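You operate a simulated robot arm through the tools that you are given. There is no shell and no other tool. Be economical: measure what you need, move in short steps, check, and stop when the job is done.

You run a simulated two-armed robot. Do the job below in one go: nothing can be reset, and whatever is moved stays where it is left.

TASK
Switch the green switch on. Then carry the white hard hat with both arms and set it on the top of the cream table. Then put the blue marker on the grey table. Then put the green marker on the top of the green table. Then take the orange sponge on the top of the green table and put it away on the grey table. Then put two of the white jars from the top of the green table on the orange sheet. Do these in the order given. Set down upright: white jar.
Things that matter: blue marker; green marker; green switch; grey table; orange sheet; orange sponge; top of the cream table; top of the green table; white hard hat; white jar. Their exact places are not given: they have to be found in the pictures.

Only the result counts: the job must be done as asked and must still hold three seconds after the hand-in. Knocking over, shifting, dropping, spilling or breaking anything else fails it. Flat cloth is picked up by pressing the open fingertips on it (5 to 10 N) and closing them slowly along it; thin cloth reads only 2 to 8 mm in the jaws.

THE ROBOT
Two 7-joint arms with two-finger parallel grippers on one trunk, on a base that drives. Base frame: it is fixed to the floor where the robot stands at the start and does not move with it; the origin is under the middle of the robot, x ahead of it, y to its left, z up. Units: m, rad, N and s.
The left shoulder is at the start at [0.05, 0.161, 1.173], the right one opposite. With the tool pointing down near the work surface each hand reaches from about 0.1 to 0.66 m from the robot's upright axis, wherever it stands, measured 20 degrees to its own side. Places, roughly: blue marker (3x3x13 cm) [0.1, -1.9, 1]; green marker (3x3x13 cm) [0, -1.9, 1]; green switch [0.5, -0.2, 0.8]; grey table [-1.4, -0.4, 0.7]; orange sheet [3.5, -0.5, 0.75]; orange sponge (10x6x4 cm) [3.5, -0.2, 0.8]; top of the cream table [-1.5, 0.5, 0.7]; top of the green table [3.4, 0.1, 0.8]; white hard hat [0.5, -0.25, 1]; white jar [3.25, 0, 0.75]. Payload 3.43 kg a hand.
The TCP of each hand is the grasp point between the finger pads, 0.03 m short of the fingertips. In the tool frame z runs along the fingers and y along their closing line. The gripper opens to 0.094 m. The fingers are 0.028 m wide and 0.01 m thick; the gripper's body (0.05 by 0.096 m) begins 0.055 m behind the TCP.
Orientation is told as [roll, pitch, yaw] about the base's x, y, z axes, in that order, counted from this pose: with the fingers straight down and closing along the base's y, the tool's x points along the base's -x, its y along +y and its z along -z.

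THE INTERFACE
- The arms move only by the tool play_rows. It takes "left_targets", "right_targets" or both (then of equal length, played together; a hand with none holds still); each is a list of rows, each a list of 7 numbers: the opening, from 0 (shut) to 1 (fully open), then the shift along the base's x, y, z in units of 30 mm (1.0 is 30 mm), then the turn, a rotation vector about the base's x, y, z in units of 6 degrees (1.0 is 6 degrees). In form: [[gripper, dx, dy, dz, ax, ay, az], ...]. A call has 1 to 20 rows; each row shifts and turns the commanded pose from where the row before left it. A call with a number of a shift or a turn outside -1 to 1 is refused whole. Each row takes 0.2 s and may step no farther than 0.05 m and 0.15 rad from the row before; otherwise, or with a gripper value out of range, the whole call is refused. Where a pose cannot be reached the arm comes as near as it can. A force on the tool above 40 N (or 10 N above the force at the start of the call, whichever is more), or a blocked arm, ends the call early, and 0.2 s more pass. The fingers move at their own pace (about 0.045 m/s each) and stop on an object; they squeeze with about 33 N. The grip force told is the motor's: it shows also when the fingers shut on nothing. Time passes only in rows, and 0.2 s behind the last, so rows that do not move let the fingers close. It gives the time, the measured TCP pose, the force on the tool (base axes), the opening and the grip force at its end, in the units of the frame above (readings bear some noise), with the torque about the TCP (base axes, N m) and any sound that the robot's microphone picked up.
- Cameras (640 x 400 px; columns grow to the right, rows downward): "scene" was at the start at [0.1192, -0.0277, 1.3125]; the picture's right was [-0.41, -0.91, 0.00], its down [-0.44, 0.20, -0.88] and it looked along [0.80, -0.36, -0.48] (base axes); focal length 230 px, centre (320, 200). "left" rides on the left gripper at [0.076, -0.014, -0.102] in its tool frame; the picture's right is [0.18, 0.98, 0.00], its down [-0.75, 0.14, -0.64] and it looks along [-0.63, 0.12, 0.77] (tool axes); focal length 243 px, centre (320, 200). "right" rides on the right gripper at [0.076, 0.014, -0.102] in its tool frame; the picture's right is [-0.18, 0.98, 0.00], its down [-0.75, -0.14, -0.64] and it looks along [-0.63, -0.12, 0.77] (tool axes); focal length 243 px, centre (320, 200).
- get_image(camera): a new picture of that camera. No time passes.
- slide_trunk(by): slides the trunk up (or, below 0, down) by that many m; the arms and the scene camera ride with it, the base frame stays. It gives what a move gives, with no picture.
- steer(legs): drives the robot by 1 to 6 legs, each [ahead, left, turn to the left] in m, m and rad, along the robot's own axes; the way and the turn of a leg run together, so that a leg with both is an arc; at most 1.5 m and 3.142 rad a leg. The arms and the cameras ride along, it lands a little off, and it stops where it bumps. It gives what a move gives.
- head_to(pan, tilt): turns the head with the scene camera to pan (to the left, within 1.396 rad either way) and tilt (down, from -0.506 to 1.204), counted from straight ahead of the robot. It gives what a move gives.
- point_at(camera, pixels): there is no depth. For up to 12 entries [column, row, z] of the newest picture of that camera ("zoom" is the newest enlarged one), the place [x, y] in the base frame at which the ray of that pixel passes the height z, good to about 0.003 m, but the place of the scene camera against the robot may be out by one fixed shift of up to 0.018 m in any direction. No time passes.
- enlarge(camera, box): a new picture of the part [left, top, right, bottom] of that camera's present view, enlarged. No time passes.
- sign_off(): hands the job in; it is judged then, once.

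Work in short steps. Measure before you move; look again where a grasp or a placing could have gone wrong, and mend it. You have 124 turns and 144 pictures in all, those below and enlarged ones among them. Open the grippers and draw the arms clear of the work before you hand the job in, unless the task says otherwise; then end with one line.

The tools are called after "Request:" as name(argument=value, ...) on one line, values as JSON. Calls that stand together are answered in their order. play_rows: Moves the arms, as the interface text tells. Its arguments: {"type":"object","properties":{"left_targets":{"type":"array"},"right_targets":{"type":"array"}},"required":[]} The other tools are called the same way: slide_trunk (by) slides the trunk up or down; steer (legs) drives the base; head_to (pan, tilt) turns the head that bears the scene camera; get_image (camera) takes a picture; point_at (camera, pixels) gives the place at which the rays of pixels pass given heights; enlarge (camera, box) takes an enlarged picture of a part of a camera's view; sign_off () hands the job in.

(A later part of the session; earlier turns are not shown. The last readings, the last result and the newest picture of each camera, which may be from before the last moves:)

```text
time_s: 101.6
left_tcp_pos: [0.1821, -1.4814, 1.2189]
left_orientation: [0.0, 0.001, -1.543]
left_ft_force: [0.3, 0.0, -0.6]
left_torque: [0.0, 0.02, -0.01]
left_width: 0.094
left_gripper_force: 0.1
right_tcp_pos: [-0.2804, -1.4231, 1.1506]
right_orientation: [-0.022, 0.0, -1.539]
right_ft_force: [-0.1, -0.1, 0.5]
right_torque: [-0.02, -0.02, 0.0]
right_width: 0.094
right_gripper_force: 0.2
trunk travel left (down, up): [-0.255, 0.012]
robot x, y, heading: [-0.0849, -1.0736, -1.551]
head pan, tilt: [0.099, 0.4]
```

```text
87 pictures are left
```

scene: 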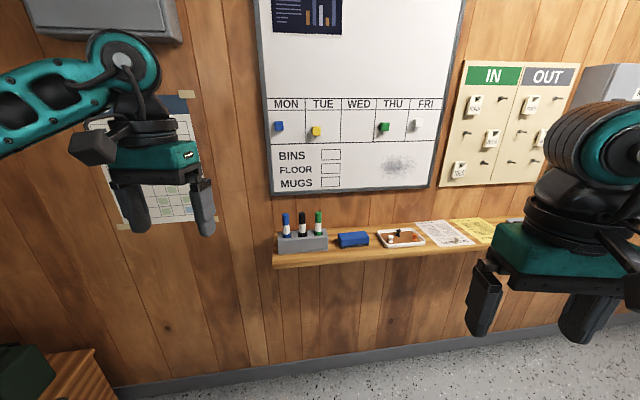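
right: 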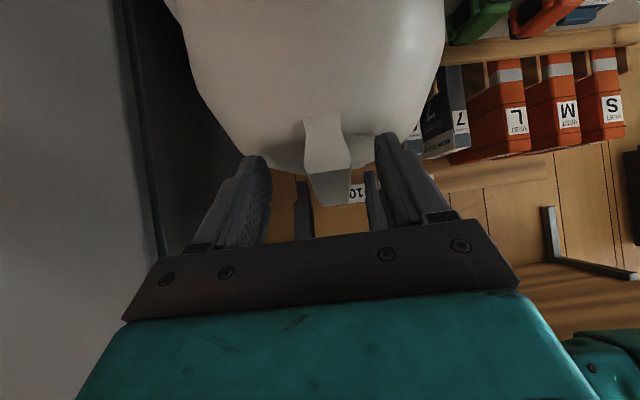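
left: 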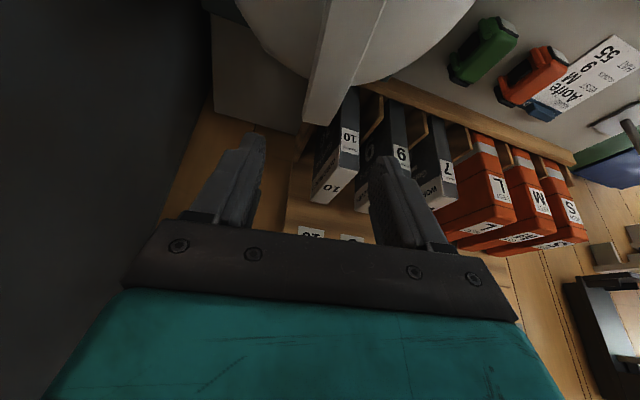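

The holder has blue at (287,225), black at (302,224) and green at (318,223). I enlarge it and take the left camera for a second view.

Request:
enlarge(camera="scene", box=[254, 195, 382, 275])

Request:
get_image(camera="left")

Request:
get_image(camera="right")

```text
5.00 times, centred on (318, 235) of scene
```

zoom: 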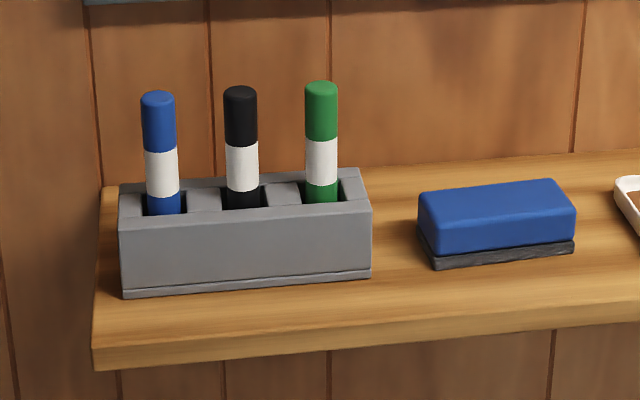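

```text
85 pictures are left
```

left: 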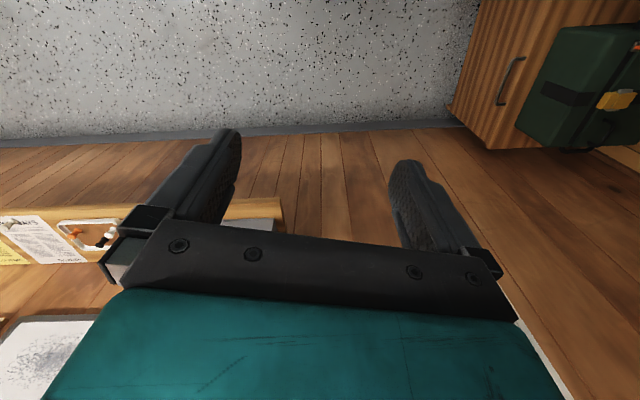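

```text
84 pictures are left
```

right: 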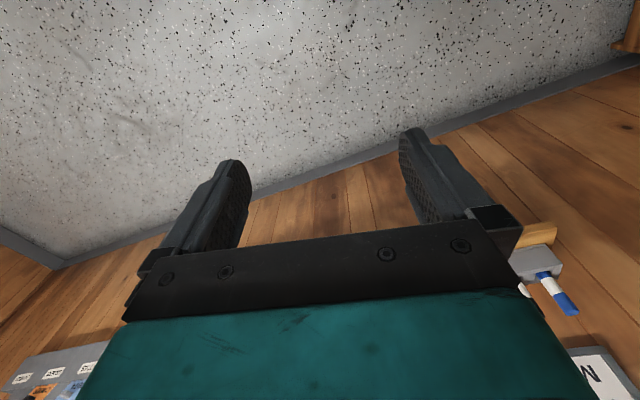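

The right camera sees the blue marker's top at (569,309). I triangulate it against the scene zoom.

Request:
point_at(camera="zoom", pixels=[[158, 97, 1.0], [158, 97, 1.05], [158, 97, 1.1], [240, 92, 1.05], [321, 87, 1.05], [321, 87, 1.1], [122, 297, 0.95], [95, 368, 0.95], [640, 250, 0.95], [500, 260, 0.95]])

Request:
point_at(camera="right", pixels=[[569, 309, 1.0], [569, 309, 1.05], [569, 309, 1.1], [540, 274, 0.95], [540, 274, 1.0]])

```text
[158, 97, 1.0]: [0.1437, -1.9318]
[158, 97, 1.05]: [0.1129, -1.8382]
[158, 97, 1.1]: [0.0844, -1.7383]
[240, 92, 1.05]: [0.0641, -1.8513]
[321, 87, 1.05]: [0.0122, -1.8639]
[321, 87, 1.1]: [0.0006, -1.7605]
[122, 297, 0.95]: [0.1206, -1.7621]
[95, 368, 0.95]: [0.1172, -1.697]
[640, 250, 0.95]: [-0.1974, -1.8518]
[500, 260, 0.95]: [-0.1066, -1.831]
```

```text
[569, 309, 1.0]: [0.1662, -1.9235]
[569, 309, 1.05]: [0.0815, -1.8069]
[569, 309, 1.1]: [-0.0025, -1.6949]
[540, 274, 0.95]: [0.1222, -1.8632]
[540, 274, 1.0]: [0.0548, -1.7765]
```

The top of the blue marker is at about (0.13,-1.88,1.02), and the row runs parallel to a wall tilted 15°. I square up to the wall at a working distance.

Request:
steer(legs=[[0, 0, 0.243], [0.3, -0.05, 0]])

Request:
head_to(pan=0.0, tilt=0.6)

Request:
get_image(camera="scene")

Request:
get_image(camera="left")

Request:
get_image(camera="right")

```text
time_s: 104.5
left_tcp_pos: [0.3021, -1.7071, 1.218]
left_orientation: [-0.003, 0.001, -1.3]
left_ft_force: [-0.4, 0.0, 0.0]
left_torque: [0.02, 0.0, 0.0]
left_width: 0.0937
left_gripper_force: 0.0
right_tcp_pos: [-0.1621, -1.7635, 1.1517]
right_orientation: [-0.02, -0.001, -1.296]
right_ft_force: [0.1, 0.2, -0.7]
right_torque: [-0.01, -0.03, 0.01]
right_width: 0.0939
right_gripper_force: 0.0
trunk travel left (down, up): [-0.255, 0.012]
robot x, y, heading: [-0.0485, -1.3793, -1.308]
head pan, tilt: [0.099, 0.4]
```

```text
time_s: 105.2
left_tcp_pos: [0.3006, -1.7072, 1.2186]
left_orientation: [-0.002, 0.001, -1.3]
left_ft_force: [-0.2, 0.7, 0.1]
left_torque: [0.02, 0.03, 0.0]
left_width: 0.094
left_gripper_force: 0.1
right_tcp_pos: [-0.1619, -1.7632, 1.1503]
right_orientation: [-0.021, 0.0, -1.295]
right_ft_force: [0.1, -0.9, 0.5]
right_torque: [0.01, 0.0, -0.02]
right_width: 0.0938
right_gripper_force: 0.0
trunk travel left (down, up): [-0.255, 0.012]
robot x, y, heading: [-0.0549, -1.374, -1.304]
head pan, tilt: [0.0, 0.6]
```

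```text
83 pictures are left
```

scene: 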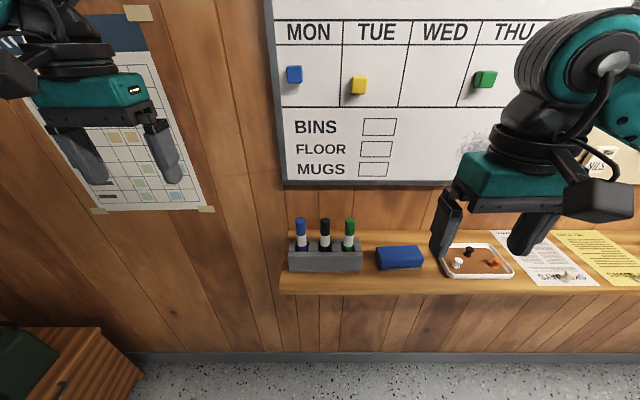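

```text
82 pictures are left
```

left: 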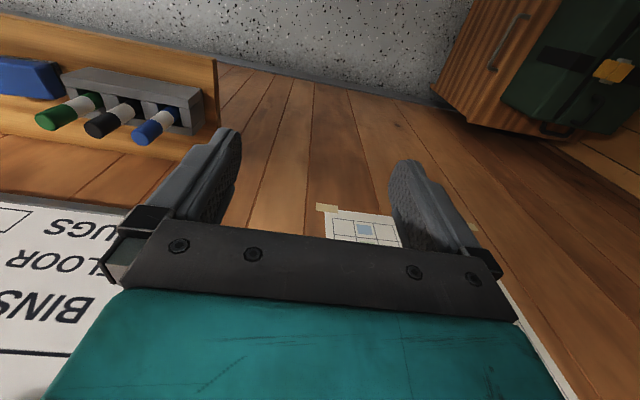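

```text
81 pictures are left
```

right: 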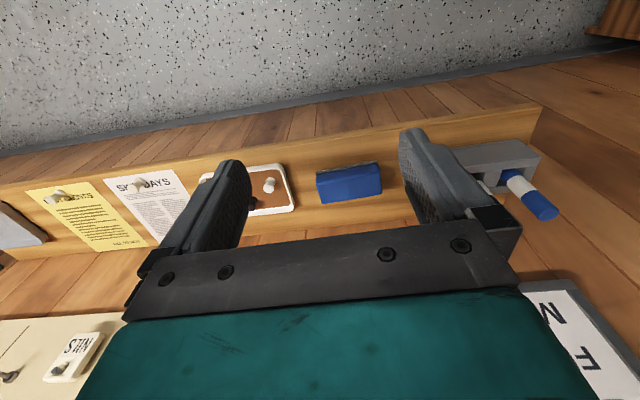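

I triangulate the cap tops with the three cameras.

Request:
point_at(camera="left", pixels=[[140, 135, 1.0], [140, 135, 1.03], [140, 135, 1.06], [94, 129, 1.03], [44, 121, 1.0], [44, 121, 1.03], [44, 121, 1.06]])

Request:
point_at(camera="right", pixels=[[548, 210, 1.0], [548, 210, 1.03], [548, 210, 1.06]])

Request:
point_at(camera="scene", pixels=[[300, 220, 1.0], [300, 220, 1.03], [300, 220, 1.06], [349, 220, 1.0], [349, 220, 1.03], [349, 220, 1.06]])

```text
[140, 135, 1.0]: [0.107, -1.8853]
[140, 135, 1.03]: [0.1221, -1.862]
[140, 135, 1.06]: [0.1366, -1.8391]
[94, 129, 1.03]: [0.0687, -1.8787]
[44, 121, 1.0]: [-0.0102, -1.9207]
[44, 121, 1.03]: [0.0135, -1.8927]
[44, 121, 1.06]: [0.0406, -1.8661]
```

```text
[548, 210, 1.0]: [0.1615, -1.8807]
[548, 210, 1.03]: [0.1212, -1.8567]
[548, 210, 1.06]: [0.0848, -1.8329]
```

```text
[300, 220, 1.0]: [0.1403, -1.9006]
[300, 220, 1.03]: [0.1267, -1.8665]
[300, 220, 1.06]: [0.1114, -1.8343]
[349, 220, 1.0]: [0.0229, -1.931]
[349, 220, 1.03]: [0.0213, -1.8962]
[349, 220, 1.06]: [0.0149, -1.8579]
```

The blue top is (0.122,-1.861,1.03) and the green top (0.0145,-1.892,1.03), spaced 5.6 cm. I check the ledge and wall position for clearance.

Request:
point_at(camera="scene", pixels=[[289, 236, 0.9], [280, 292, 0.9], [480, 232, 0.9], [290, 271, 0.9], [285, 184, 1.1], [285, 184, 1.15], [365, 235, 0.96], [362, 250, 0.96]])

Request:
enlarge(camera="scene", box=[264, 170, 392, 300])

```text
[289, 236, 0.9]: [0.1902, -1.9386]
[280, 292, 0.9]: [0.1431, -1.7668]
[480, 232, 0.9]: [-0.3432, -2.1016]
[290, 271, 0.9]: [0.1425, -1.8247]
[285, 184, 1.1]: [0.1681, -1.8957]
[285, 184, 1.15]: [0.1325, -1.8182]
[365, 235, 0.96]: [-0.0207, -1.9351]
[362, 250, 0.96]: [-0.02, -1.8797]
```

```text
3.08 times, centred on (328, 235) of scene
```

zoom: 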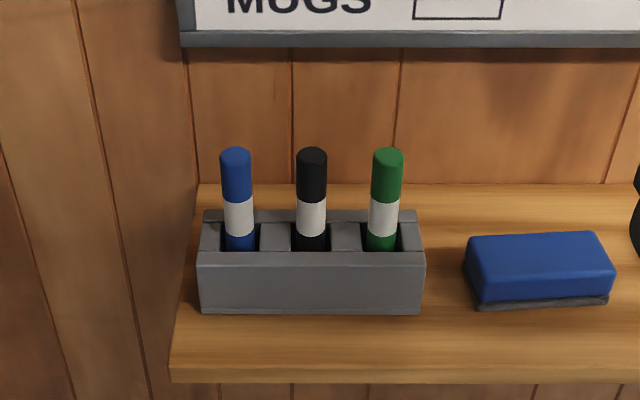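

The wall is 9 cm behind the markers, so there is room. I lean the left hand 15° and bring it above the blue marker with a 4.6 cm opening.

Request:
play_rows(left_targets=[[0.49, 0, 0, 0, -0.6, -0.167, 0], [0.49, 0, 0, 0, -0.6, -0.167, 0], [0.49, 0, 0, 0, -0.6, -0.167, 0], [0.49, 0, 0, 0, -0.6, -0.167, 0], [0.49, -0.661, -0.57, -0.42, 0, 0, 0], [0.49, -0.661, -0.57, -0.42, 0, 0, 0], [0.49, -0.661, -0.57, -0.42, 0, 0, 0], [0.49, -0.661, -0.57, -0.42, 0, 0, 0], [0.49, -0.661, -0.57, -0.42, 0, 0, 0], [0.49, -0.661, -0.57, -0.42, 0, 0, 0], [0.49, -0.661, -0.57, -0.42, 0, 0, 0], [0.49, -0.661, -0.57, -0.42, 0, 0, 0], [0.49, -0.661, -0.57, -0.42, 0, 0, 0]])

Request:
get_image(camera="left")

Request:
get_image(camera="scene")

```text
time_s: 108.0
left_tcp_pos: [0.1223, -1.862, 1.1037]
left_orientation: [-0.002, -0.26, -1.301]
left_ft_force: [0.2, 0.3, -0.3]
left_torque: [0.0, 0.0, -0.01]
left_width: 0.0459
left_gripper_force: 0.1
right_tcp_pos: [-0.1617, -1.7628, 1.1496]
right_orientation: [-0.022, -0.001, -1.297]
right_ft_force: [-0.5, 0.2, -0.2]
right_torque: [0.02, 0.01, 0.04]
right_width: 0.0939
right_gripper_force: 0.1
trunk travel left (down, up): [-0.255, 0.012]
robot x, y, heading: [-0.0489, -1.3793, -1.304]
head pan, tilt: [0.0, 0.6]
```

```text
79 pictures are left
```

left: 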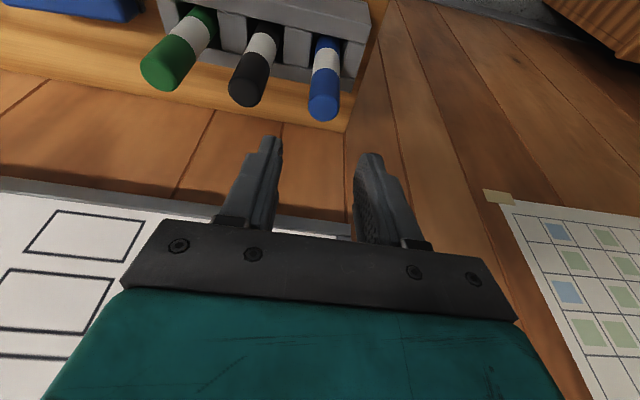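

```text
78 pictures are left
```

scene: 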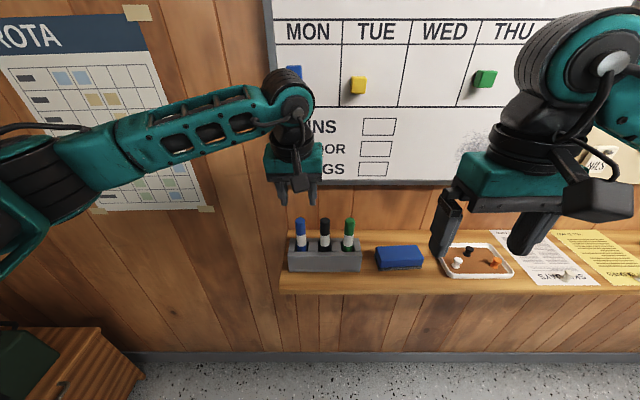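

I refine the cap centres from this closer view.

Request:
point_at(camera="left", pixels=[[323, 107, 1.02], [323, 107, 1.03], [244, 92, 1.03], [161, 73, 1.03], [327, 50, 0.97]])

```text
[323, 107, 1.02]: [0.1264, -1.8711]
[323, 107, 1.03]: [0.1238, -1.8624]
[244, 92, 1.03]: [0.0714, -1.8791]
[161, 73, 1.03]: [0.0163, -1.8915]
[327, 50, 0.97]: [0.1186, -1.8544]
```

The left TCP is aligned with the blue marker. I descend and close.

Request:
play_rows(left_targets=[[0.49, 0.01, 0.01, -0.78, 0, 0, 0], [0.49, 0.01, 0.01, -0.78, 0, 0, 0], [0.49, 0, 0, -0.78, 0, 0, 0], [0.49, 0, 0, -0.78, 0, 0, 0], [0.3, 0, 0, 0, 0, 0, 0], [0.2, 0, 0, 0, 0, 0, 0], [0.1, 0, 0, 0, 0, 0, 0], [0, 0, 0, 0, 0, 0, 0], [0, 0, 0, 0, 0, 0, 0]])

Request:
enlarge(camera="scene", box=[230, 150, 390, 290])

```text
time_s: 110.0
left_tcp_pos: [0.1243, -1.8603, 1.0112]
left_orientation: [-0.002, -0.26, -1.3]
left_ft_force: [-0.7, 1.2, -0.4]
left_torque: [-0.01, 0.0, 0.0]
left_width: 0.0229
left_gripper_force: 32.9
right_tcp_pos: [-0.1621, -1.7624, 1.1516]
right_orientation: [-0.022, 0.001, -1.296]
right_ft_force: [0.1, 0.5, -0.5]
right_torque: [-0.03, 0.02, 0.02]
right_width: 0.094
right_gripper_force: 0.0
trunk travel left (down, up): [-0.255, 0.012]
robot x, y, heading: [-0.0533, -1.3799, -1.304]
head pan, tilt: [0.0, 0.6]
```

```text
2.86 times, centred on (310, 220) of scene
```

zoom: 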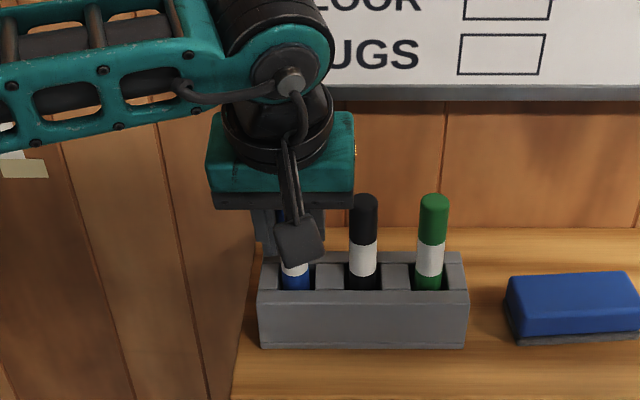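

Blue is gripped (23 mm). I lift it straight up 13 cm, then draw it back to the left.

Request:
play_rows(left_targets=[[0, 0, 0, 0.7, 0, 0, 0], [0, 0, 0, 0.8, 0, 0, 0], [0, 0, 0, 0.8, 0, 0, 0], [0, 0, 0, 0.8, 0, 0, 0], [0, 0, 0, 0.8, 0, 0, 0], [0, 0, 0, 0.5, 0, 0, 0], [0, 0.4, 0.8, 0, 0, 0, 0], [0, 0.5, 0.8, 0, 0, 0, 0], [0, 0.5, 0.8, 0, 0, 0, 0], [0, 0.5, 0.7, 0, 0, 0, 0], [0, 0.5, 0.5, 0, 0, 0, 0]])

Request:
get_image(camera="scene")

Request:
get_image(camera="left")

```text
time_s: 112.4
left_tcp_pos: [0.1954, -1.7536, 1.1453]
left_orientation: [-0.001, -0.259, -1.3]
left_ft_force: [-0.1, -0.1, -0.7]
left_torque: [0.0, 0.04, 0.01]
left_width: 0.0228
left_gripper_force: 33.2
right_tcp_pos: [-0.1613, -1.7622, 1.152]
right_orientation: [-0.022, -0.001, -1.297]
right_ft_force: [0.2, -0.5, 0.6]
right_torque: [0.0, -0.02, -0.02]
right_width: 0.0939
right_gripper_force: 0.0
trunk travel left (down, up): [-0.255, 0.012]
robot x, y, heading: [-0.0507, -1.3783, -1.306]
head pan, tilt: [0.0, 0.6]
```

```text
76 pictures are left
```

scene: 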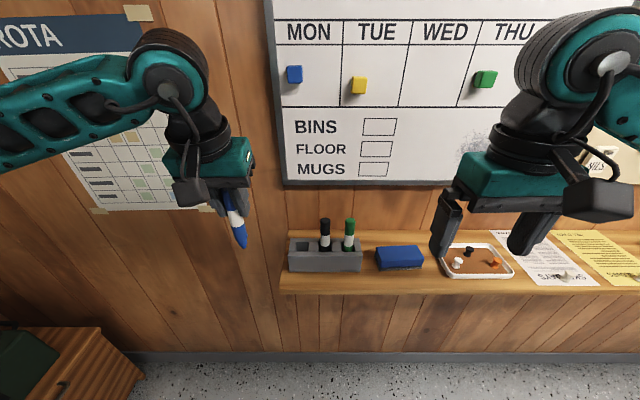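

```text
75 pictures are left
```

left: 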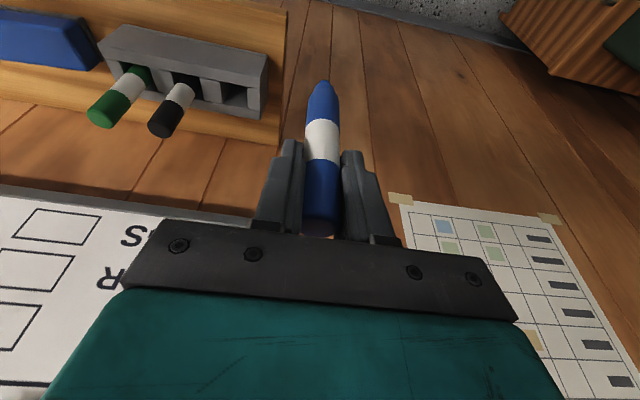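

The blue marker has a tapered tip, so it must be laid down later. Now I lean the right hand 15° and bring it over the green marker with a 4.6 cm opening.

Request:
play_rows(right_targets=[[0.49, 0, 0, 0, -0.6, -0.167, 0], [0.49, 0, 0, 0, -0.6, -0.167, 0], [0.49, 0, 0, 0, -0.6, -0.167, 0], [0.49, 0, 0, 0, -0.6, -0.167, 0], [0.49, 0.738, -0.537, -0.19, 0, 0, 0], [0.49, 0.738, -0.537, -0.19, 0, 0, 0], [0.49, 0.738, -0.537, -0.19, 0, 0, 0], [0.49, 0.738, -0.537, -0.19, 0, 0, 0], [0.49, 0.738, -0.537, -0.19, 0, 0, 0], [0.49, 0.738, -0.537, -0.19, 0, 0, 0], [0.49, 0.738, -0.537, -0.19, 0, 0, 0], [0.49, 0.738, -0.537, -0.19, 0, 0, 0]])

Request:
get_image(camera="right")

```text
time_s: 115.0
left_tcp_pos: [0.1958, -1.7547, 1.1432]
left_orientation: [-0.002, -0.26, -1.3]
left_ft_force: [-1.0, -0.4, -0.4]
left_torque: [0.01, 0.0, -0.01]
left_width: 0.0223
left_gripper_force: 33.3
right_tcp_pos: [0.0166, -1.8894, 1.1031]
right_orientation: [-0.022, -0.262, -1.297]
right_ft_force: [-0.4, 0.6, 1.8]
right_torque: [0.03, 0.02, -0.03]
right_width: 0.0459
right_gripper_force: 0.1
trunk travel left (down, up): [-0.255, 0.012]
robot x, y, heading: [-0.0536, -1.3778, -1.304]
head pan, tilt: [0.0, 0.6]
```

```text
74 pictures are left
```

right: 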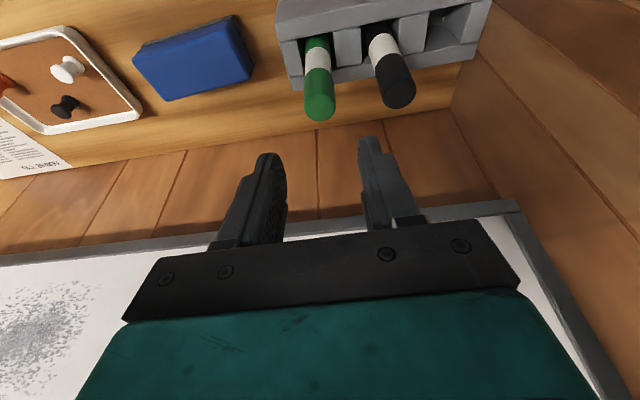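

Request:
point_at(camera="right", pixels=[[320, 108, 1.03], [398, 93, 1.03], [317, 62, 0.985]])

```text
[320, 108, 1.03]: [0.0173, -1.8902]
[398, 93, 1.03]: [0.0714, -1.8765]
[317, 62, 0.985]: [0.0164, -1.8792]
```

Aligned: the green top is at (0.017,-1.890). I descend, close, lift and draw back.

Request:
play_rows(right_targets=[[0.49, 0, 0.01, -0.78, 0, 0, 0], [0.49, 0, 0.01, -0.78, 0, 0, 0], [0.49, 0, 0, -0.78, 0, 0, 0], [0.49, 0, 0, -0.75, 0, 0, 0], [0.3, 0, 0, 0, 0, 0, 0], [0.2, 0, 0, 0, 0, 0, 0], [0.1, 0, 0, 0, 0, 0, 0], [0, 0, 0, 0, 0, 0, 0], [0, 0, 0, 0, 0, 0, 0], [0, 0, 0, 0.7, 0, 0, 0], [0, 0, 0, 0.8, 0, 0, 0], [0, 0, 0, 0.8, 0, 0, 0], [0, 0, 0, 0.8, 0, 0, 0], [0, 0, 0, 0.8, 0, 0, 0], [0, 0, 0, 0.5, 0, 0, 0], [0, -0.2, 0.8, 0, 0, 0, 0], [0, -0.4, 0.8, 0, 0, 0, 0], [0, -0.6, 0.8, 0, 0, 0, 0], [0, -0.8, 0.7, 0, 0, 0, 0], [0, -0.8, 0.5, 0, 0, 0, 0]])

Request:
get_image(camera="scene")

Request:
get_image(camera="right")

```text
time_s: 119.2
left_tcp_pos: [0.1957, -1.7539, 1.1439]
left_orientation: [-0.001, -0.26, -1.3]
left_ft_force: [-0.9, -0.7, -0.5]
left_torque: [0.0, -0.03, -0.01]
left_width: 0.022
left_gripper_force: 32.5
right_tcp_pos: [-0.0696, -1.784, 1.1455]
right_orientation: [-0.021, -0.263, -1.297]
right_ft_force: [0.2, 0.1, -0.4]
right_torque: [-0.01, 0.05, -0.03]
right_width: 0.0217
right_gripper_force: 32.9
trunk travel left (down, up): [-0.255, 0.012]
robot x, y, heading: [-0.0564, -1.3793, -1.305]
head pan, tilt: [0.0, 0.6]
```

```text
73 pictures are left
```

scene: 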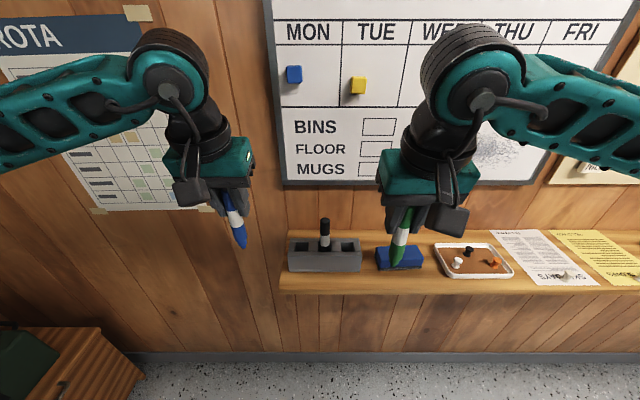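

```text
72 pictures are left
```

right: 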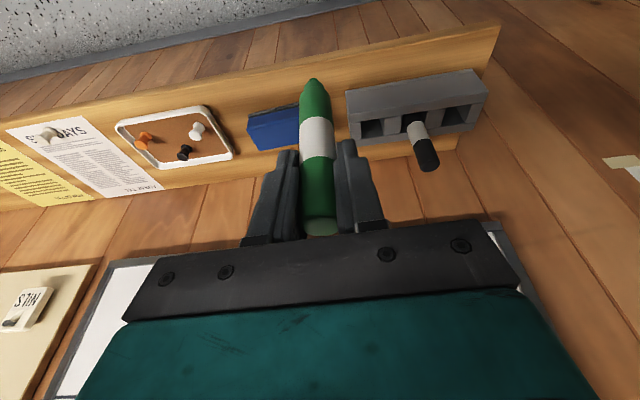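

Both markers are held. I back off from the wall, turn toward the grey table and look at it.

Request:
steer(legs=[[-0.5, 0, 0], [0, 0, -1.575]])

Request:
head_to(pan=-0.3, tilt=0.5)

Request:
get_image(camera="scene")

```text
time_s: 126.0
left_tcp_pos: [-0.5638, -1.1413, 1.1441]
left_orientation: [-0.001, -0.261, -2.881]
left_ft_force: [0.3, 0.2, -0.3]
left_torque: [0.01, 0.01, -0.02]
left_width: 0.0217
left_gripper_force: 32.4
right_tcp_pos: [-0.589, -0.8772, 1.1449]
right_orientation: [-0.023, -0.261, -2.877]
right_ft_force: [-0.6, -0.7, -0.3]
right_torque: [0.0, 0.0, -0.03]
right_width: 0.0215
right_gripper_force: 33.0
trunk travel left (down, up): [-0.255, 0.012]
robot x, y, heading: [-0.1844, -0.8991, -2.888]
head pan, tilt: [0.0, 0.6]
```

```text
time_s: 126.8
left_tcp_pos: [-0.5642, -1.1401, 1.1443]
left_orientation: [-0.002, -0.26, -2.882]
left_ft_force: [0.0, -0.1, 0.0]
left_torque: [0.0, -0.01, 0.01]
left_width: 0.0215
left_gripper_force: 33.3
right_tcp_pos: [-0.5902, -0.8768, 1.1457]
right_orientation: [-0.022, -0.263, -2.879]
right_ft_force: [0.8, -0.3, -0.3]
right_torque: [-0.01, 0.01, 0.0]
right_width: 0.0215
right_gripper_force: 32.7
trunk travel left (down, up): [-0.255, 0.012]
robot x, y, heading: [-0.1809, -0.8977, -2.886]
head pan, tilt: [-0.3, 0.499]
```

```text
71 pictures are left
```

scene: 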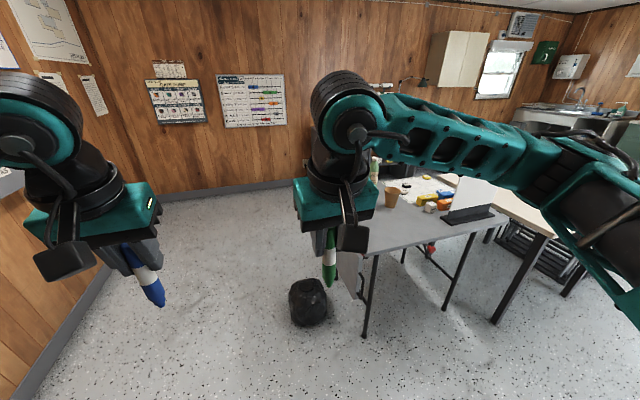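

The grey table's front-left area near (400,235) is clear. I locate its corners and free area.

Request:
point_at(camera="scene", pixels=[[363, 252, 0.7], [505, 214, 0.7], [440, 230, 0.7], [448, 222, 0.7], [400, 232, 0.7], [392, 208, 0.7], [400, 250, 0.7], [378, 205, 0.7], [308, 315, 0.1]])

Request:
enlarge(camera="scene", box=[280, 140, 540, 340])

```text
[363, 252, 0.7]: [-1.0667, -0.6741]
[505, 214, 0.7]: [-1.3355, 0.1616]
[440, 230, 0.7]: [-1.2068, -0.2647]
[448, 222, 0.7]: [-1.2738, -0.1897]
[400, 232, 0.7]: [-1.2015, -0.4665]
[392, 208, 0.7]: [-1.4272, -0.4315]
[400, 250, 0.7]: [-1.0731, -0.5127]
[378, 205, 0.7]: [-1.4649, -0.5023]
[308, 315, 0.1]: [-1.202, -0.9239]
```

```text
2.00 times, centred on (410, 240) of scene
```

zoom: 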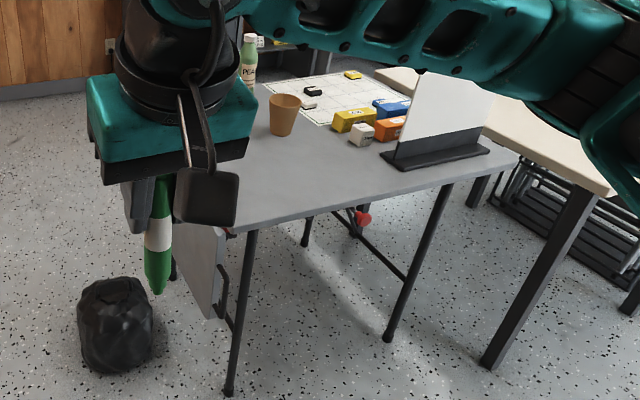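

The free front strip of the grey table is around (-1.2,-0.5). I drive to about (-0.74,0.0) facing it and then tilt the left hand to lay the marker.

Request:
steer(legs=[[0.306, -1.009, 0]])

Request:
play_rows(left_targets=[[0, -0.248, -0.836, 0, -0.235, 0.878, 0], [0, -0.248, -0.836, 0, -0.235, 0.878, 0], [0, -0.248, -0.836, 0, -0.235, 0.878, 0], [0, -0.248, -0.836, 0, -0.235, 0.878, 0], [0, -0.248, -0.836, 0, -0.235, 0.878, 0], [0, -0.248, -0.836, 0, -0.235, 0.878, 0], [0, -0.248, -0.836, 0, -0.235, 0.878, 0], [0, -0.248, -0.836, 0, -0.235, 0.878, 0], [0, -0.248, -0.836, 0, -0.235, 0.878, 0], [0, -0.248, -0.836, 0, -0.235, 0.878, 0], [0, -0.248, -0.836, 0, -0.235, 0.878, 0]])

Request:
head_to(pan=0.4, tilt=0.7)

Request:
get_image(camera="scene")

```text
time_s: 136.0
left_tcp_pos: [-1.118, -0.2392, 1.144]
left_orientation: [-0.003, -0.26, -2.881]
left_ft_force: [0.0, 0.2, -0.1]
left_torque: [-0.01, 0.01, -0.01]
left_width: 0.0212
left_gripper_force: 32.8
right_tcp_pos: [-1.1423, 0.0244, 1.1448]
right_orientation: [-0.024, -0.26, -2.878]
right_ft_force: [0.1, 0.4, 0.3]
right_torque: [-0.04, 0.01, 0.0]
right_width: 0.0212
right_gripper_force: 33.1
trunk travel left (down, up): [-0.255, 0.012]
robot x, y, heading: [-0.7357, 0.007, -2.885]
head pan, tilt: [-0.3, 0.499]
```

```text
time_s: 138.4
left_tcp_pos: [-1.1987, -0.5171, 1.1458]
left_orientation: [0.001, -1.308, -2.885]
left_ft_force: [0.0, 0.4, -0.3]
left_torque: [0.02, -0.01, 0.02]
left_width: 0.0215
left_gripper_force: 33.1
right_tcp_pos: [-1.1425, 0.0237, 1.1459]
right_orientation: [-0.022, -0.26, -2.88]
right_ft_force: [-0.6, 0.6, -0.1]
right_torque: [0.02, -0.01, -0.03]
right_width: 0.0213
right_gripper_force: 33.2
trunk travel left (down, up): [-0.255, 0.012]
robot x, y, heading: [-0.7353, 0.0078, -2.887]
head pan, tilt: [-0.3, 0.499]
```

```text
time_s: 139.4
left_tcp_pos: [-1.1988, -0.5158, 1.1449]
left_orientation: [0.001, -1.306, -2.883]
left_ft_force: [-0.2, -0.9, -0.9]
left_torque: [0.01, -0.02, 0.02]
left_width: 0.0216
left_gripper_force: 33.0
right_tcp_pos: [-1.1429, 0.0246, 1.1447]
right_orientation: [-0.024, -0.262, -2.877]
right_ft_force: [0.4, 0.0, -0.3]
right_torque: [0.02, -0.01, 0.0]
right_width: 0.0213
right_gripper_force: 32.7
trunk travel left (down, up): [-0.255, 0.012]
robot x, y, heading: [-0.737, 0.0036, -2.885]
head pan, tilt: [0.4, 0.7]
```

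```text
69 pictures are left
```

scene: 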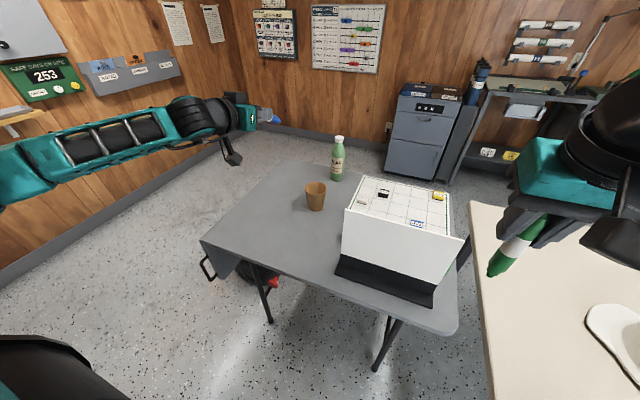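

It tilts fully without limit. I tilt 20° further so the marker lies nearly flat, and pull the right hand back clear of the board before lowering.

Request:
play_rows(left_targets=[[0, 0, 0, 0, -0.22, 0.82, 0], [0, 0, 0, 0, -0.22, 0.82, 0], [0, 0, 0, 0, -0.22, 0.82, 0], [0, 0, 0, 0, -0.22, 0.82, 0], [0, 0, 0, 0, 0, 0, 0], [0, 0, 0, 0, 0, 0, 0]], right_targets=[[0, 0.9, 0.3, 0.4, 0, 0, 0], [0, 0.9, 0.3, 0.4, 0, 0, 0], [0, 0.9, 0.3, 0.4, 0, 0, 0], [0, 0.9, 0.3, 0.4, 0, 0, 0], [0, 0.9, 0.3, 0.4, 0, 0, 0], [0, 0.9, 0.3, 0.4, 0, 0, 0]])

Request:
point_at(camera="scene", pixels=[[201, 240, 0.7], [457, 333, 0.7], [316, 208, 0.7], [335, 275, 0.7], [270, 230, 0.7], [240, 225, 0.7], [300, 165, 0.7], [335, 180, 0.7]])

```text
time_s: 140.8
left_tcp_pos: [-1.1987, -0.5165, 1.1442]
left_orientation: [3.13, -1.478, 0.272]
left_ft_force: [0.0, -0.1, -0.1]
left_torque: [-0.03, 0.01, 0.03]
left_width: 0.0215
left_gripper_force: 33.1
right_tcp_pos: [-0.9799, 0.0779, 1.2195]
right_orientation: [-0.023, -0.262, -2.879]
right_ft_force: [-0.1, 0.0, -0.5]
right_torque: [0.04, 0.0, 0.01]
right_width: 0.0214
right_gripper_force: 33.3
trunk travel left (down, up): [-0.255, 0.012]
robot x, y, heading: [-0.7368, 0.0059, -2.884]
head pan, tilt: [0.4, 0.7]
```

```text
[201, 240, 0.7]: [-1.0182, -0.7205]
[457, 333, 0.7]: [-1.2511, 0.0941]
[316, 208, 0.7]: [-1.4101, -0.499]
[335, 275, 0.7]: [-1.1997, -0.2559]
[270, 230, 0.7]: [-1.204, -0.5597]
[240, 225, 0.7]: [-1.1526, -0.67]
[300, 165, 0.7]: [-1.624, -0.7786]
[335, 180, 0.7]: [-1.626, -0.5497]
```

With the hand horizontal, its camera hangs below, so it must stay outside the table edge. I shift the hand back 6 cm and lower the trunk.

Request:
play_rows(left_targets=[[0, 0.65, 0.18, 0, 0, 0, 0], [0, 0.65, 0.18, 0, 0, 0, 0], [0, 0.65, 0.18, 0, 0, 0, 0]])

Request:
slide_trunk(by=-0.25)

Request:
get_image(camera="scene")

```text
time_s: 141.7
left_tcp_pos: [-1.1403, -0.4988, 1.144]
left_orientation: [3.128, -1.48, 0.274]
left_ft_force: [-0.3, 0.3, 0.6]
left_torque: [0.01, -0.01, 0.0]
left_width: 0.0215
left_gripper_force: 33.0
right_tcp_pos: [-0.9808, 0.0789, 1.2174]
right_orientation: [-0.024, -0.262, -2.878]
right_ft_force: [0.4, 0.1, 0.6]
right_torque: [0.0, 0.01, 0.0]
right_width: 0.0215
right_gripper_force: 32.9
trunk travel left (down, up): [-0.255, 0.012]
robot x, y, heading: [-0.7398, 0.0043, -2.885]
head pan, tilt: [0.4, 0.7]
```

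```text
time_s: 144.2
left_tcp_pos: [-1.1405, -0.4996, 0.8948]
left_orientation: [3.127, -1.477, 0.273]
left_ft_force: [-0.7, -1.1, -0.1]
left_torque: [-0.02, -0.01, -0.01]
left_width: 0.0213
left_gripper_force: 32.8
right_tcp_pos: [-0.9807, 0.0784, 0.968]
right_orientation: [-0.023, -0.261, -2.877]
right_ft_force: [-0.3, -0.5, -0.9]
right_torque: [0.01, 0.01, -0.01]
right_width: 0.0212
right_gripper_force: 33.4
trunk travel left (down, up): [-0.005, 0.262]
robot x, y, heading: [-0.7377, 0.0056, -2.888]
head pan, tilt: [0.4, 0.7]
```

```text
68 pictures are left
```

scene: 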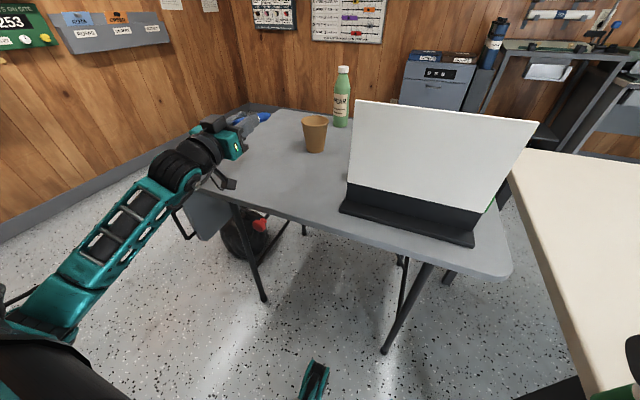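

Clear. I lower the arm toward the table in steps.

Request:
play_rows(left_targets=[[0, 0, 0, -0.6, 0, 0, 0], [0, 0, 0, -0.6, 0, 0, 0], [0, 0, 0, -0.6, 0, 0, 0], [0, 0, 0, -0.6, 0, 0, 0], [0, 0, 0, -0.6, 0, 0, 0], [0, 0, 0, -0.6, 0, 0, 0]])

Request:
enlarge(camera="scene", box=[160, 90, 360, 230])

```text
time_s: 145.6
left_tcp_pos: [-1.1397, -0.4999, 0.7873]
left_orientation: [3.129, -1.481, 0.272]
left_ft_force: [-0.4, 0.6, 0.5]
left_torque: [0.0, 0.0, 0.0]
left_width: 0.0213
left_gripper_force: 32.9
right_tcp_pos: [-0.9808, 0.0776, 0.9685]
right_orientation: [-0.023, -0.262, -2.879]
right_ft_force: [0.5, -0.8, 0.0]
right_torque: [-0.04, 0.04, -0.01]
right_width: 0.0211
right_gripper_force: 32.9
trunk travel left (down, up): [-0.005, 0.262]
robot x, y, heading: [-0.7413, 0.0063, -2.884]
head pan, tilt: [0.4, 0.7]
```

```text
2.86 times, centred on (260, 160) of scene
```

zoom: 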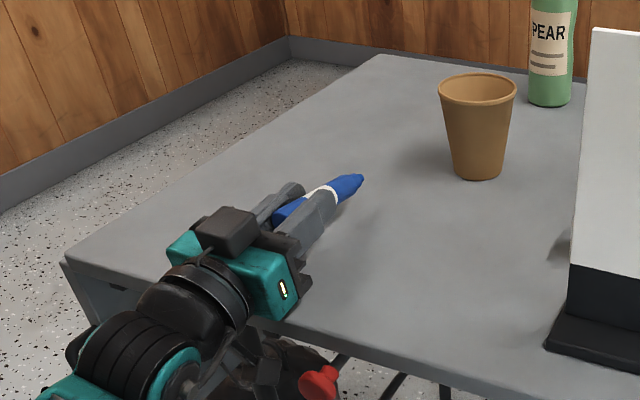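

The marker is over a free spot, away from the cup. I keep lowering slowly until it touches.

Request:
play_rows(left_targets=[[0, 0, 0, -0.35, 0, 0, 0], [0, 0, 0, -0.35, 0, 0, 0], [0, 0, 0, -0.3, 0, 0, 0], [0, 0, 0, -0.2, 0, 0, 0], [0, 0, 0, -0.2, 0, 0, 0]])

```text
time_s: 146.4
left_tcp_pos: [-1.1389, -0.501, 0.7759]
left_orientation: [3.137, -1.44, 0.264]
left_ft_force: [6.3, 2.3, 15.5]
left_torque: [0.32, -1.6, 0.0]
left_width: 0.0213
left_gripper_force: 32.7
right_tcp_pos: [-0.9793, 0.0791, 0.9676]
right_orientation: [-0.021, -0.262, -2.877]
right_ft_force: [0.2, 0.1, -0.5]
right_torque: [-0.03, -0.01, 0.03]
right_width: 0.0211
right_gripper_force: 32.7
trunk travel left (down, up): [-0.005, 0.262]
robot x, y, heading: [-0.7389, 0.0048, -2.879]
head pan, tilt: [0.4, 0.7]
stopped in row 3 (left hand): the force on the tool passed its limit at 48 N (the readings are from after the stop); the commanded pose is now the measured one
```

The contact is about 10 cm behind the TCP, so the hand's camera touched the table edge. I rise, shift 4 cm further back and look.

Request:
play_rows(left_targets=[[0, 0, 0, 0.4, 0, 0, 0], [0, 0.6, 0.16, 0.1, 0, 0, 0], [0, 0.6, 0.16, 0, 0, 0, 0]])

Request:
enlarge(camera="scene", box=[160, 100, 320, 220])

Request:
get_image(camera="left")

```text
time_s: 147.2
left_tcp_pos: [-1.1044, -0.4919, 0.7869]
left_orientation: [-3.127, -1.452, 0.24]
left_ft_force: [-0.7, 0.3, -0.7]
left_torque: [-0.01, -0.01, -0.04]
left_width: 0.0212
left_gripper_force: 32.3
right_tcp_pos: [-0.9812, 0.0789, 0.968]
right_orientation: [-0.024, -0.262, -2.877]
right_ft_force: [0.0, -1.3, 0.0]
right_torque: [-0.03, 0.0, 0.02]
right_width: 0.021
right_gripper_force: 33.3
trunk travel left (down, up): [-0.005, 0.262]
robot x, y, heading: [-0.7386, 0.0013, -2.884]
head pan, tilt: [0.4, 0.7]
```

```text
3.33 times, centred on (240, 160) of scene
```

zoom: 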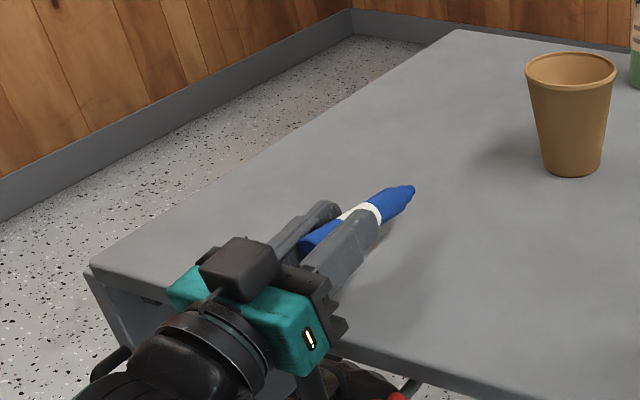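

```text
65 pictures are left
```

left: 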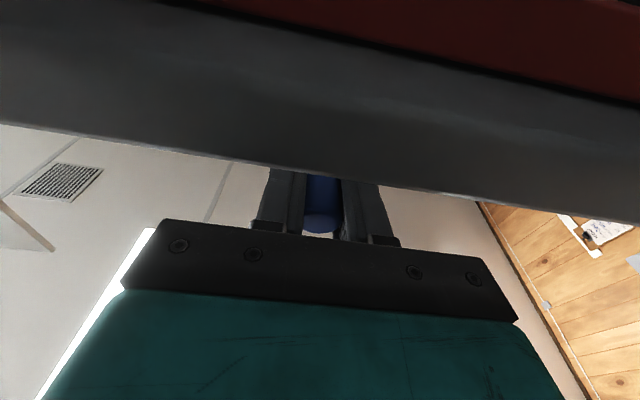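

The camera is now clear outside the edge. I lower slowly again.

Request:
play_rows(left_targets=[[0, 0, 0, -0.35, 0, 0, 0], [0, 0, 0, -0.35, 0, 0, 0], [0, 0, 0, -0.3, 0, 0, 0], [0, 0, 0, -0.3, 0, 0, 0], [0, 0, 0, -0.2, 0, 0, 0], [0, 0, 0, -0.2, 0, 0, 0]])

```text
time_s: 148.3
left_tcp_pos: [-1.1032, -0.4922, 0.7632]
left_orientation: [3.116, -1.412, 0.281]
left_ft_force: [2.4, 2.1, 12.4]
left_torque: [0.38, -0.65, -0.05]
left_width: 0.0212
left_gripper_force: 32.5
right_tcp_pos: [-0.9797, 0.0784, 0.9673]
right_orientation: [-0.021, -0.262, -2.877]
right_ft_force: [-0.3, 0.1, -1.5]
right_torque: [-0.02, 0.03, 0.0]
right_width: 0.0212
right_gripper_force: 32.6
trunk travel left (down, up): [-0.005, 0.262]
robot x, y, heading: [-0.7375, 0.0061, -2.89]
head pan, tilt: [0.4, 0.7]
stopped in row 5 (left hand): the force on the tool passed its limit at 44 N (the readings are from after the stop); the commanded pose is now the measured one
```

Now the body front touched the edge, 5 cm behind the TCP. I rise, shift 3.5 cm further back and lower again.

Request:
play_rows(left_targets=[[0, 0, 0, 0.4, 0, 0, 0], [0, 0.55, 0.15, 0, 0.1, -0.4, 0], [0, 0.55, 0.15, 0, 0.1, -0.4, 0], [0, 0, 0, -0.4, 0, 0, 0], [0, 0, 0, -0.3, 0, 0, 0], [0, 0, 0, -0.3, 0, 0, 0], [0, 0, 0, -0.2, 0, 0, 0], [0, 0, 0, -0.2, 0, 0, 0]])

Request:
enlarge(camera="scene", box=[160, 100, 320, 220])

```text
time_s: 149.7
left_tcp_pos: [-1.073, -0.4832, 0.7571]
left_orientation: [3.076, -1.47, 0.316]
left_ft_force: [-0.2, 1.2, 10.1]
left_torque: [0.34, -0.12, 0.01]
left_width: 0.0212
left_gripper_force: 33.2
right_tcp_pos: [-0.9798, 0.0777, 0.9671]
right_orientation: [-0.021, -0.262, -2.876]
right_ft_force: [0.6, 1.1, 0.1]
right_torque: [0.02, 0.0, -0.02]
right_width: 0.0211
right_gripper_force: 33.3
trunk travel left (down, up): [-0.005, 0.262]
robot x, y, heading: [-0.7405, 0.0062, -2.887]
head pan, tilt: [0.4, 0.7]
stopped in row 7 (left hand): the force on the tool passed its limit at 44 N (the readings are from after the stop); the commanded pose is now the measured one
```

```text
3.33 times, centred on (240, 160) of scene
```

zoom: 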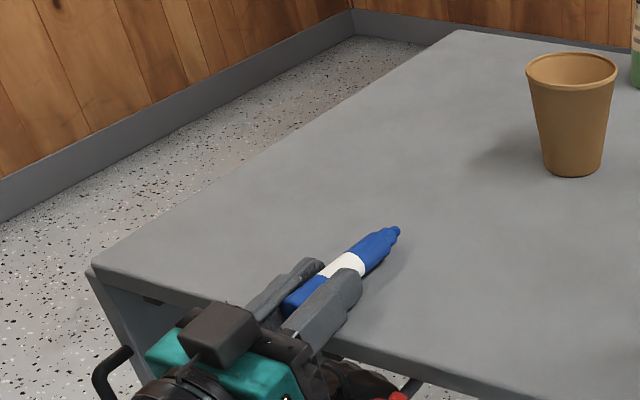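

The fingers now rest on the tabletop (z≈0.74) with the marker within about 1 cm of it. I open slowly and look.

Request:
play_rows(left_targets=[[0, 0, 0, 0.06, 0, 0, 0], [0.27, 0, 0, 0, 0, 0, 0], [0.32, 0, 0, 0, 0, 0, 0], [0.36, 0, 0, 0, 0, 0, 0], [0.4, 0, 0, 0, 0, 0, 0], [0.4, 0, 0, 0, 0, 0, 0]])

Request:
enlarge(camera="scene", box=[160, 100, 320, 220])

```text
time_s: 151.1
left_tcp_pos: [-1.0726, -0.4843, 0.7563]
left_orientation: [3.071, -1.475, 0.324]
left_ft_force: [3.8, -10.1, 17.9]
left_torque: [0.48, -0.14, -0.17]
left_width: 0.0323
left_gripper_force: 0.1
right_tcp_pos: [-0.9783, 0.0786, 0.968]
right_orientation: [-0.021, -0.262, -2.876]
right_ft_force: [-0.3, -0.7, -0.1]
right_torque: [-0.01, -0.01, 0.0]
right_width: 0.0212
right_gripper_force: 32.7
trunk travel left (down, up): [-0.005, 0.262]
robot x, y, heading: [-0.7399, 0.0046, -2.885]
head pan, tilt: [0.4, 0.7]
```

```text
3.33 times, centred on (240, 160) of scene
```

zoom: 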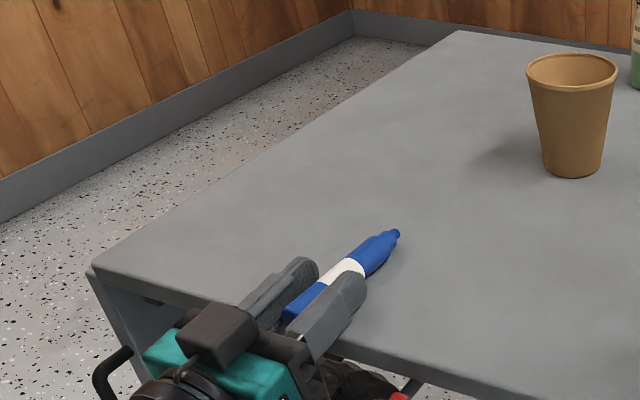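

The marker lies free between the fingers. I raise the hand, open wide and withdraw backward.

Request:
play_rows(left_targets=[[0.4, 0, 0, 0.3, 0, 0, 0], [0.5, 0, 0, 0.5, 0, 0, 0], [0.6, 0, 0, 0.8, 0, 0, 0], [0.6, 0.3, 0, 0.8, 0, 0, 0], [0.6, 0.6, 0.15, 0.8, 0, 0, 0], [0.6, 0.9, 0.2, 0.5, 0, 0, 0], [0.6, 0.9, 0.2, 0.3, 0, 0, 0]])

Request:
enlarge(camera="scene", box=[160, 100, 320, 220])

```text
time_s: 152.7
left_tcp_pos: [-0.9905, -0.4684, 0.8752]
left_orientation: [3.075, -1.478, 0.317]
left_ft_force: [0.3, -0.3, 0.4]
left_torque: [0.0, 0.01, -0.03]
left_width: 0.0566
left_gripper_force: 0.1
right_tcp_pos: [-0.9795, 0.0783, 0.9688]
right_orientation: [-0.022, -0.262, -2.876]
right_ft_force: [-0.2, 0.4, -0.3]
right_torque: [-0.01, -0.04, 0.0]
right_width: 0.0211
right_gripper_force: 33.3
trunk travel left (down, up): [-0.005, 0.262]
robot x, y, heading: [-0.7389, 0.0032, -2.886]
head pan, tilt: [0.4, 0.7]
```

```text
3.33 times, centred on (240, 160) of scene
```

zoom: 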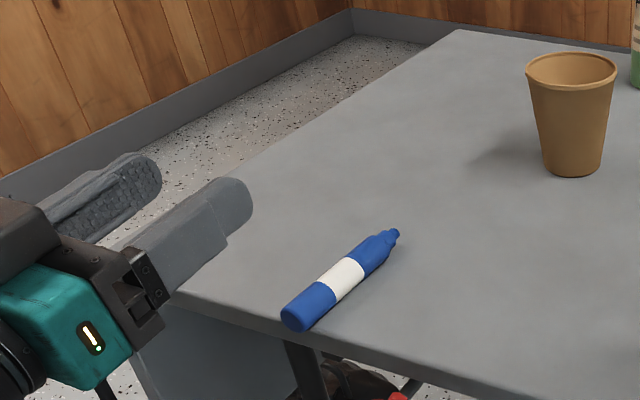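

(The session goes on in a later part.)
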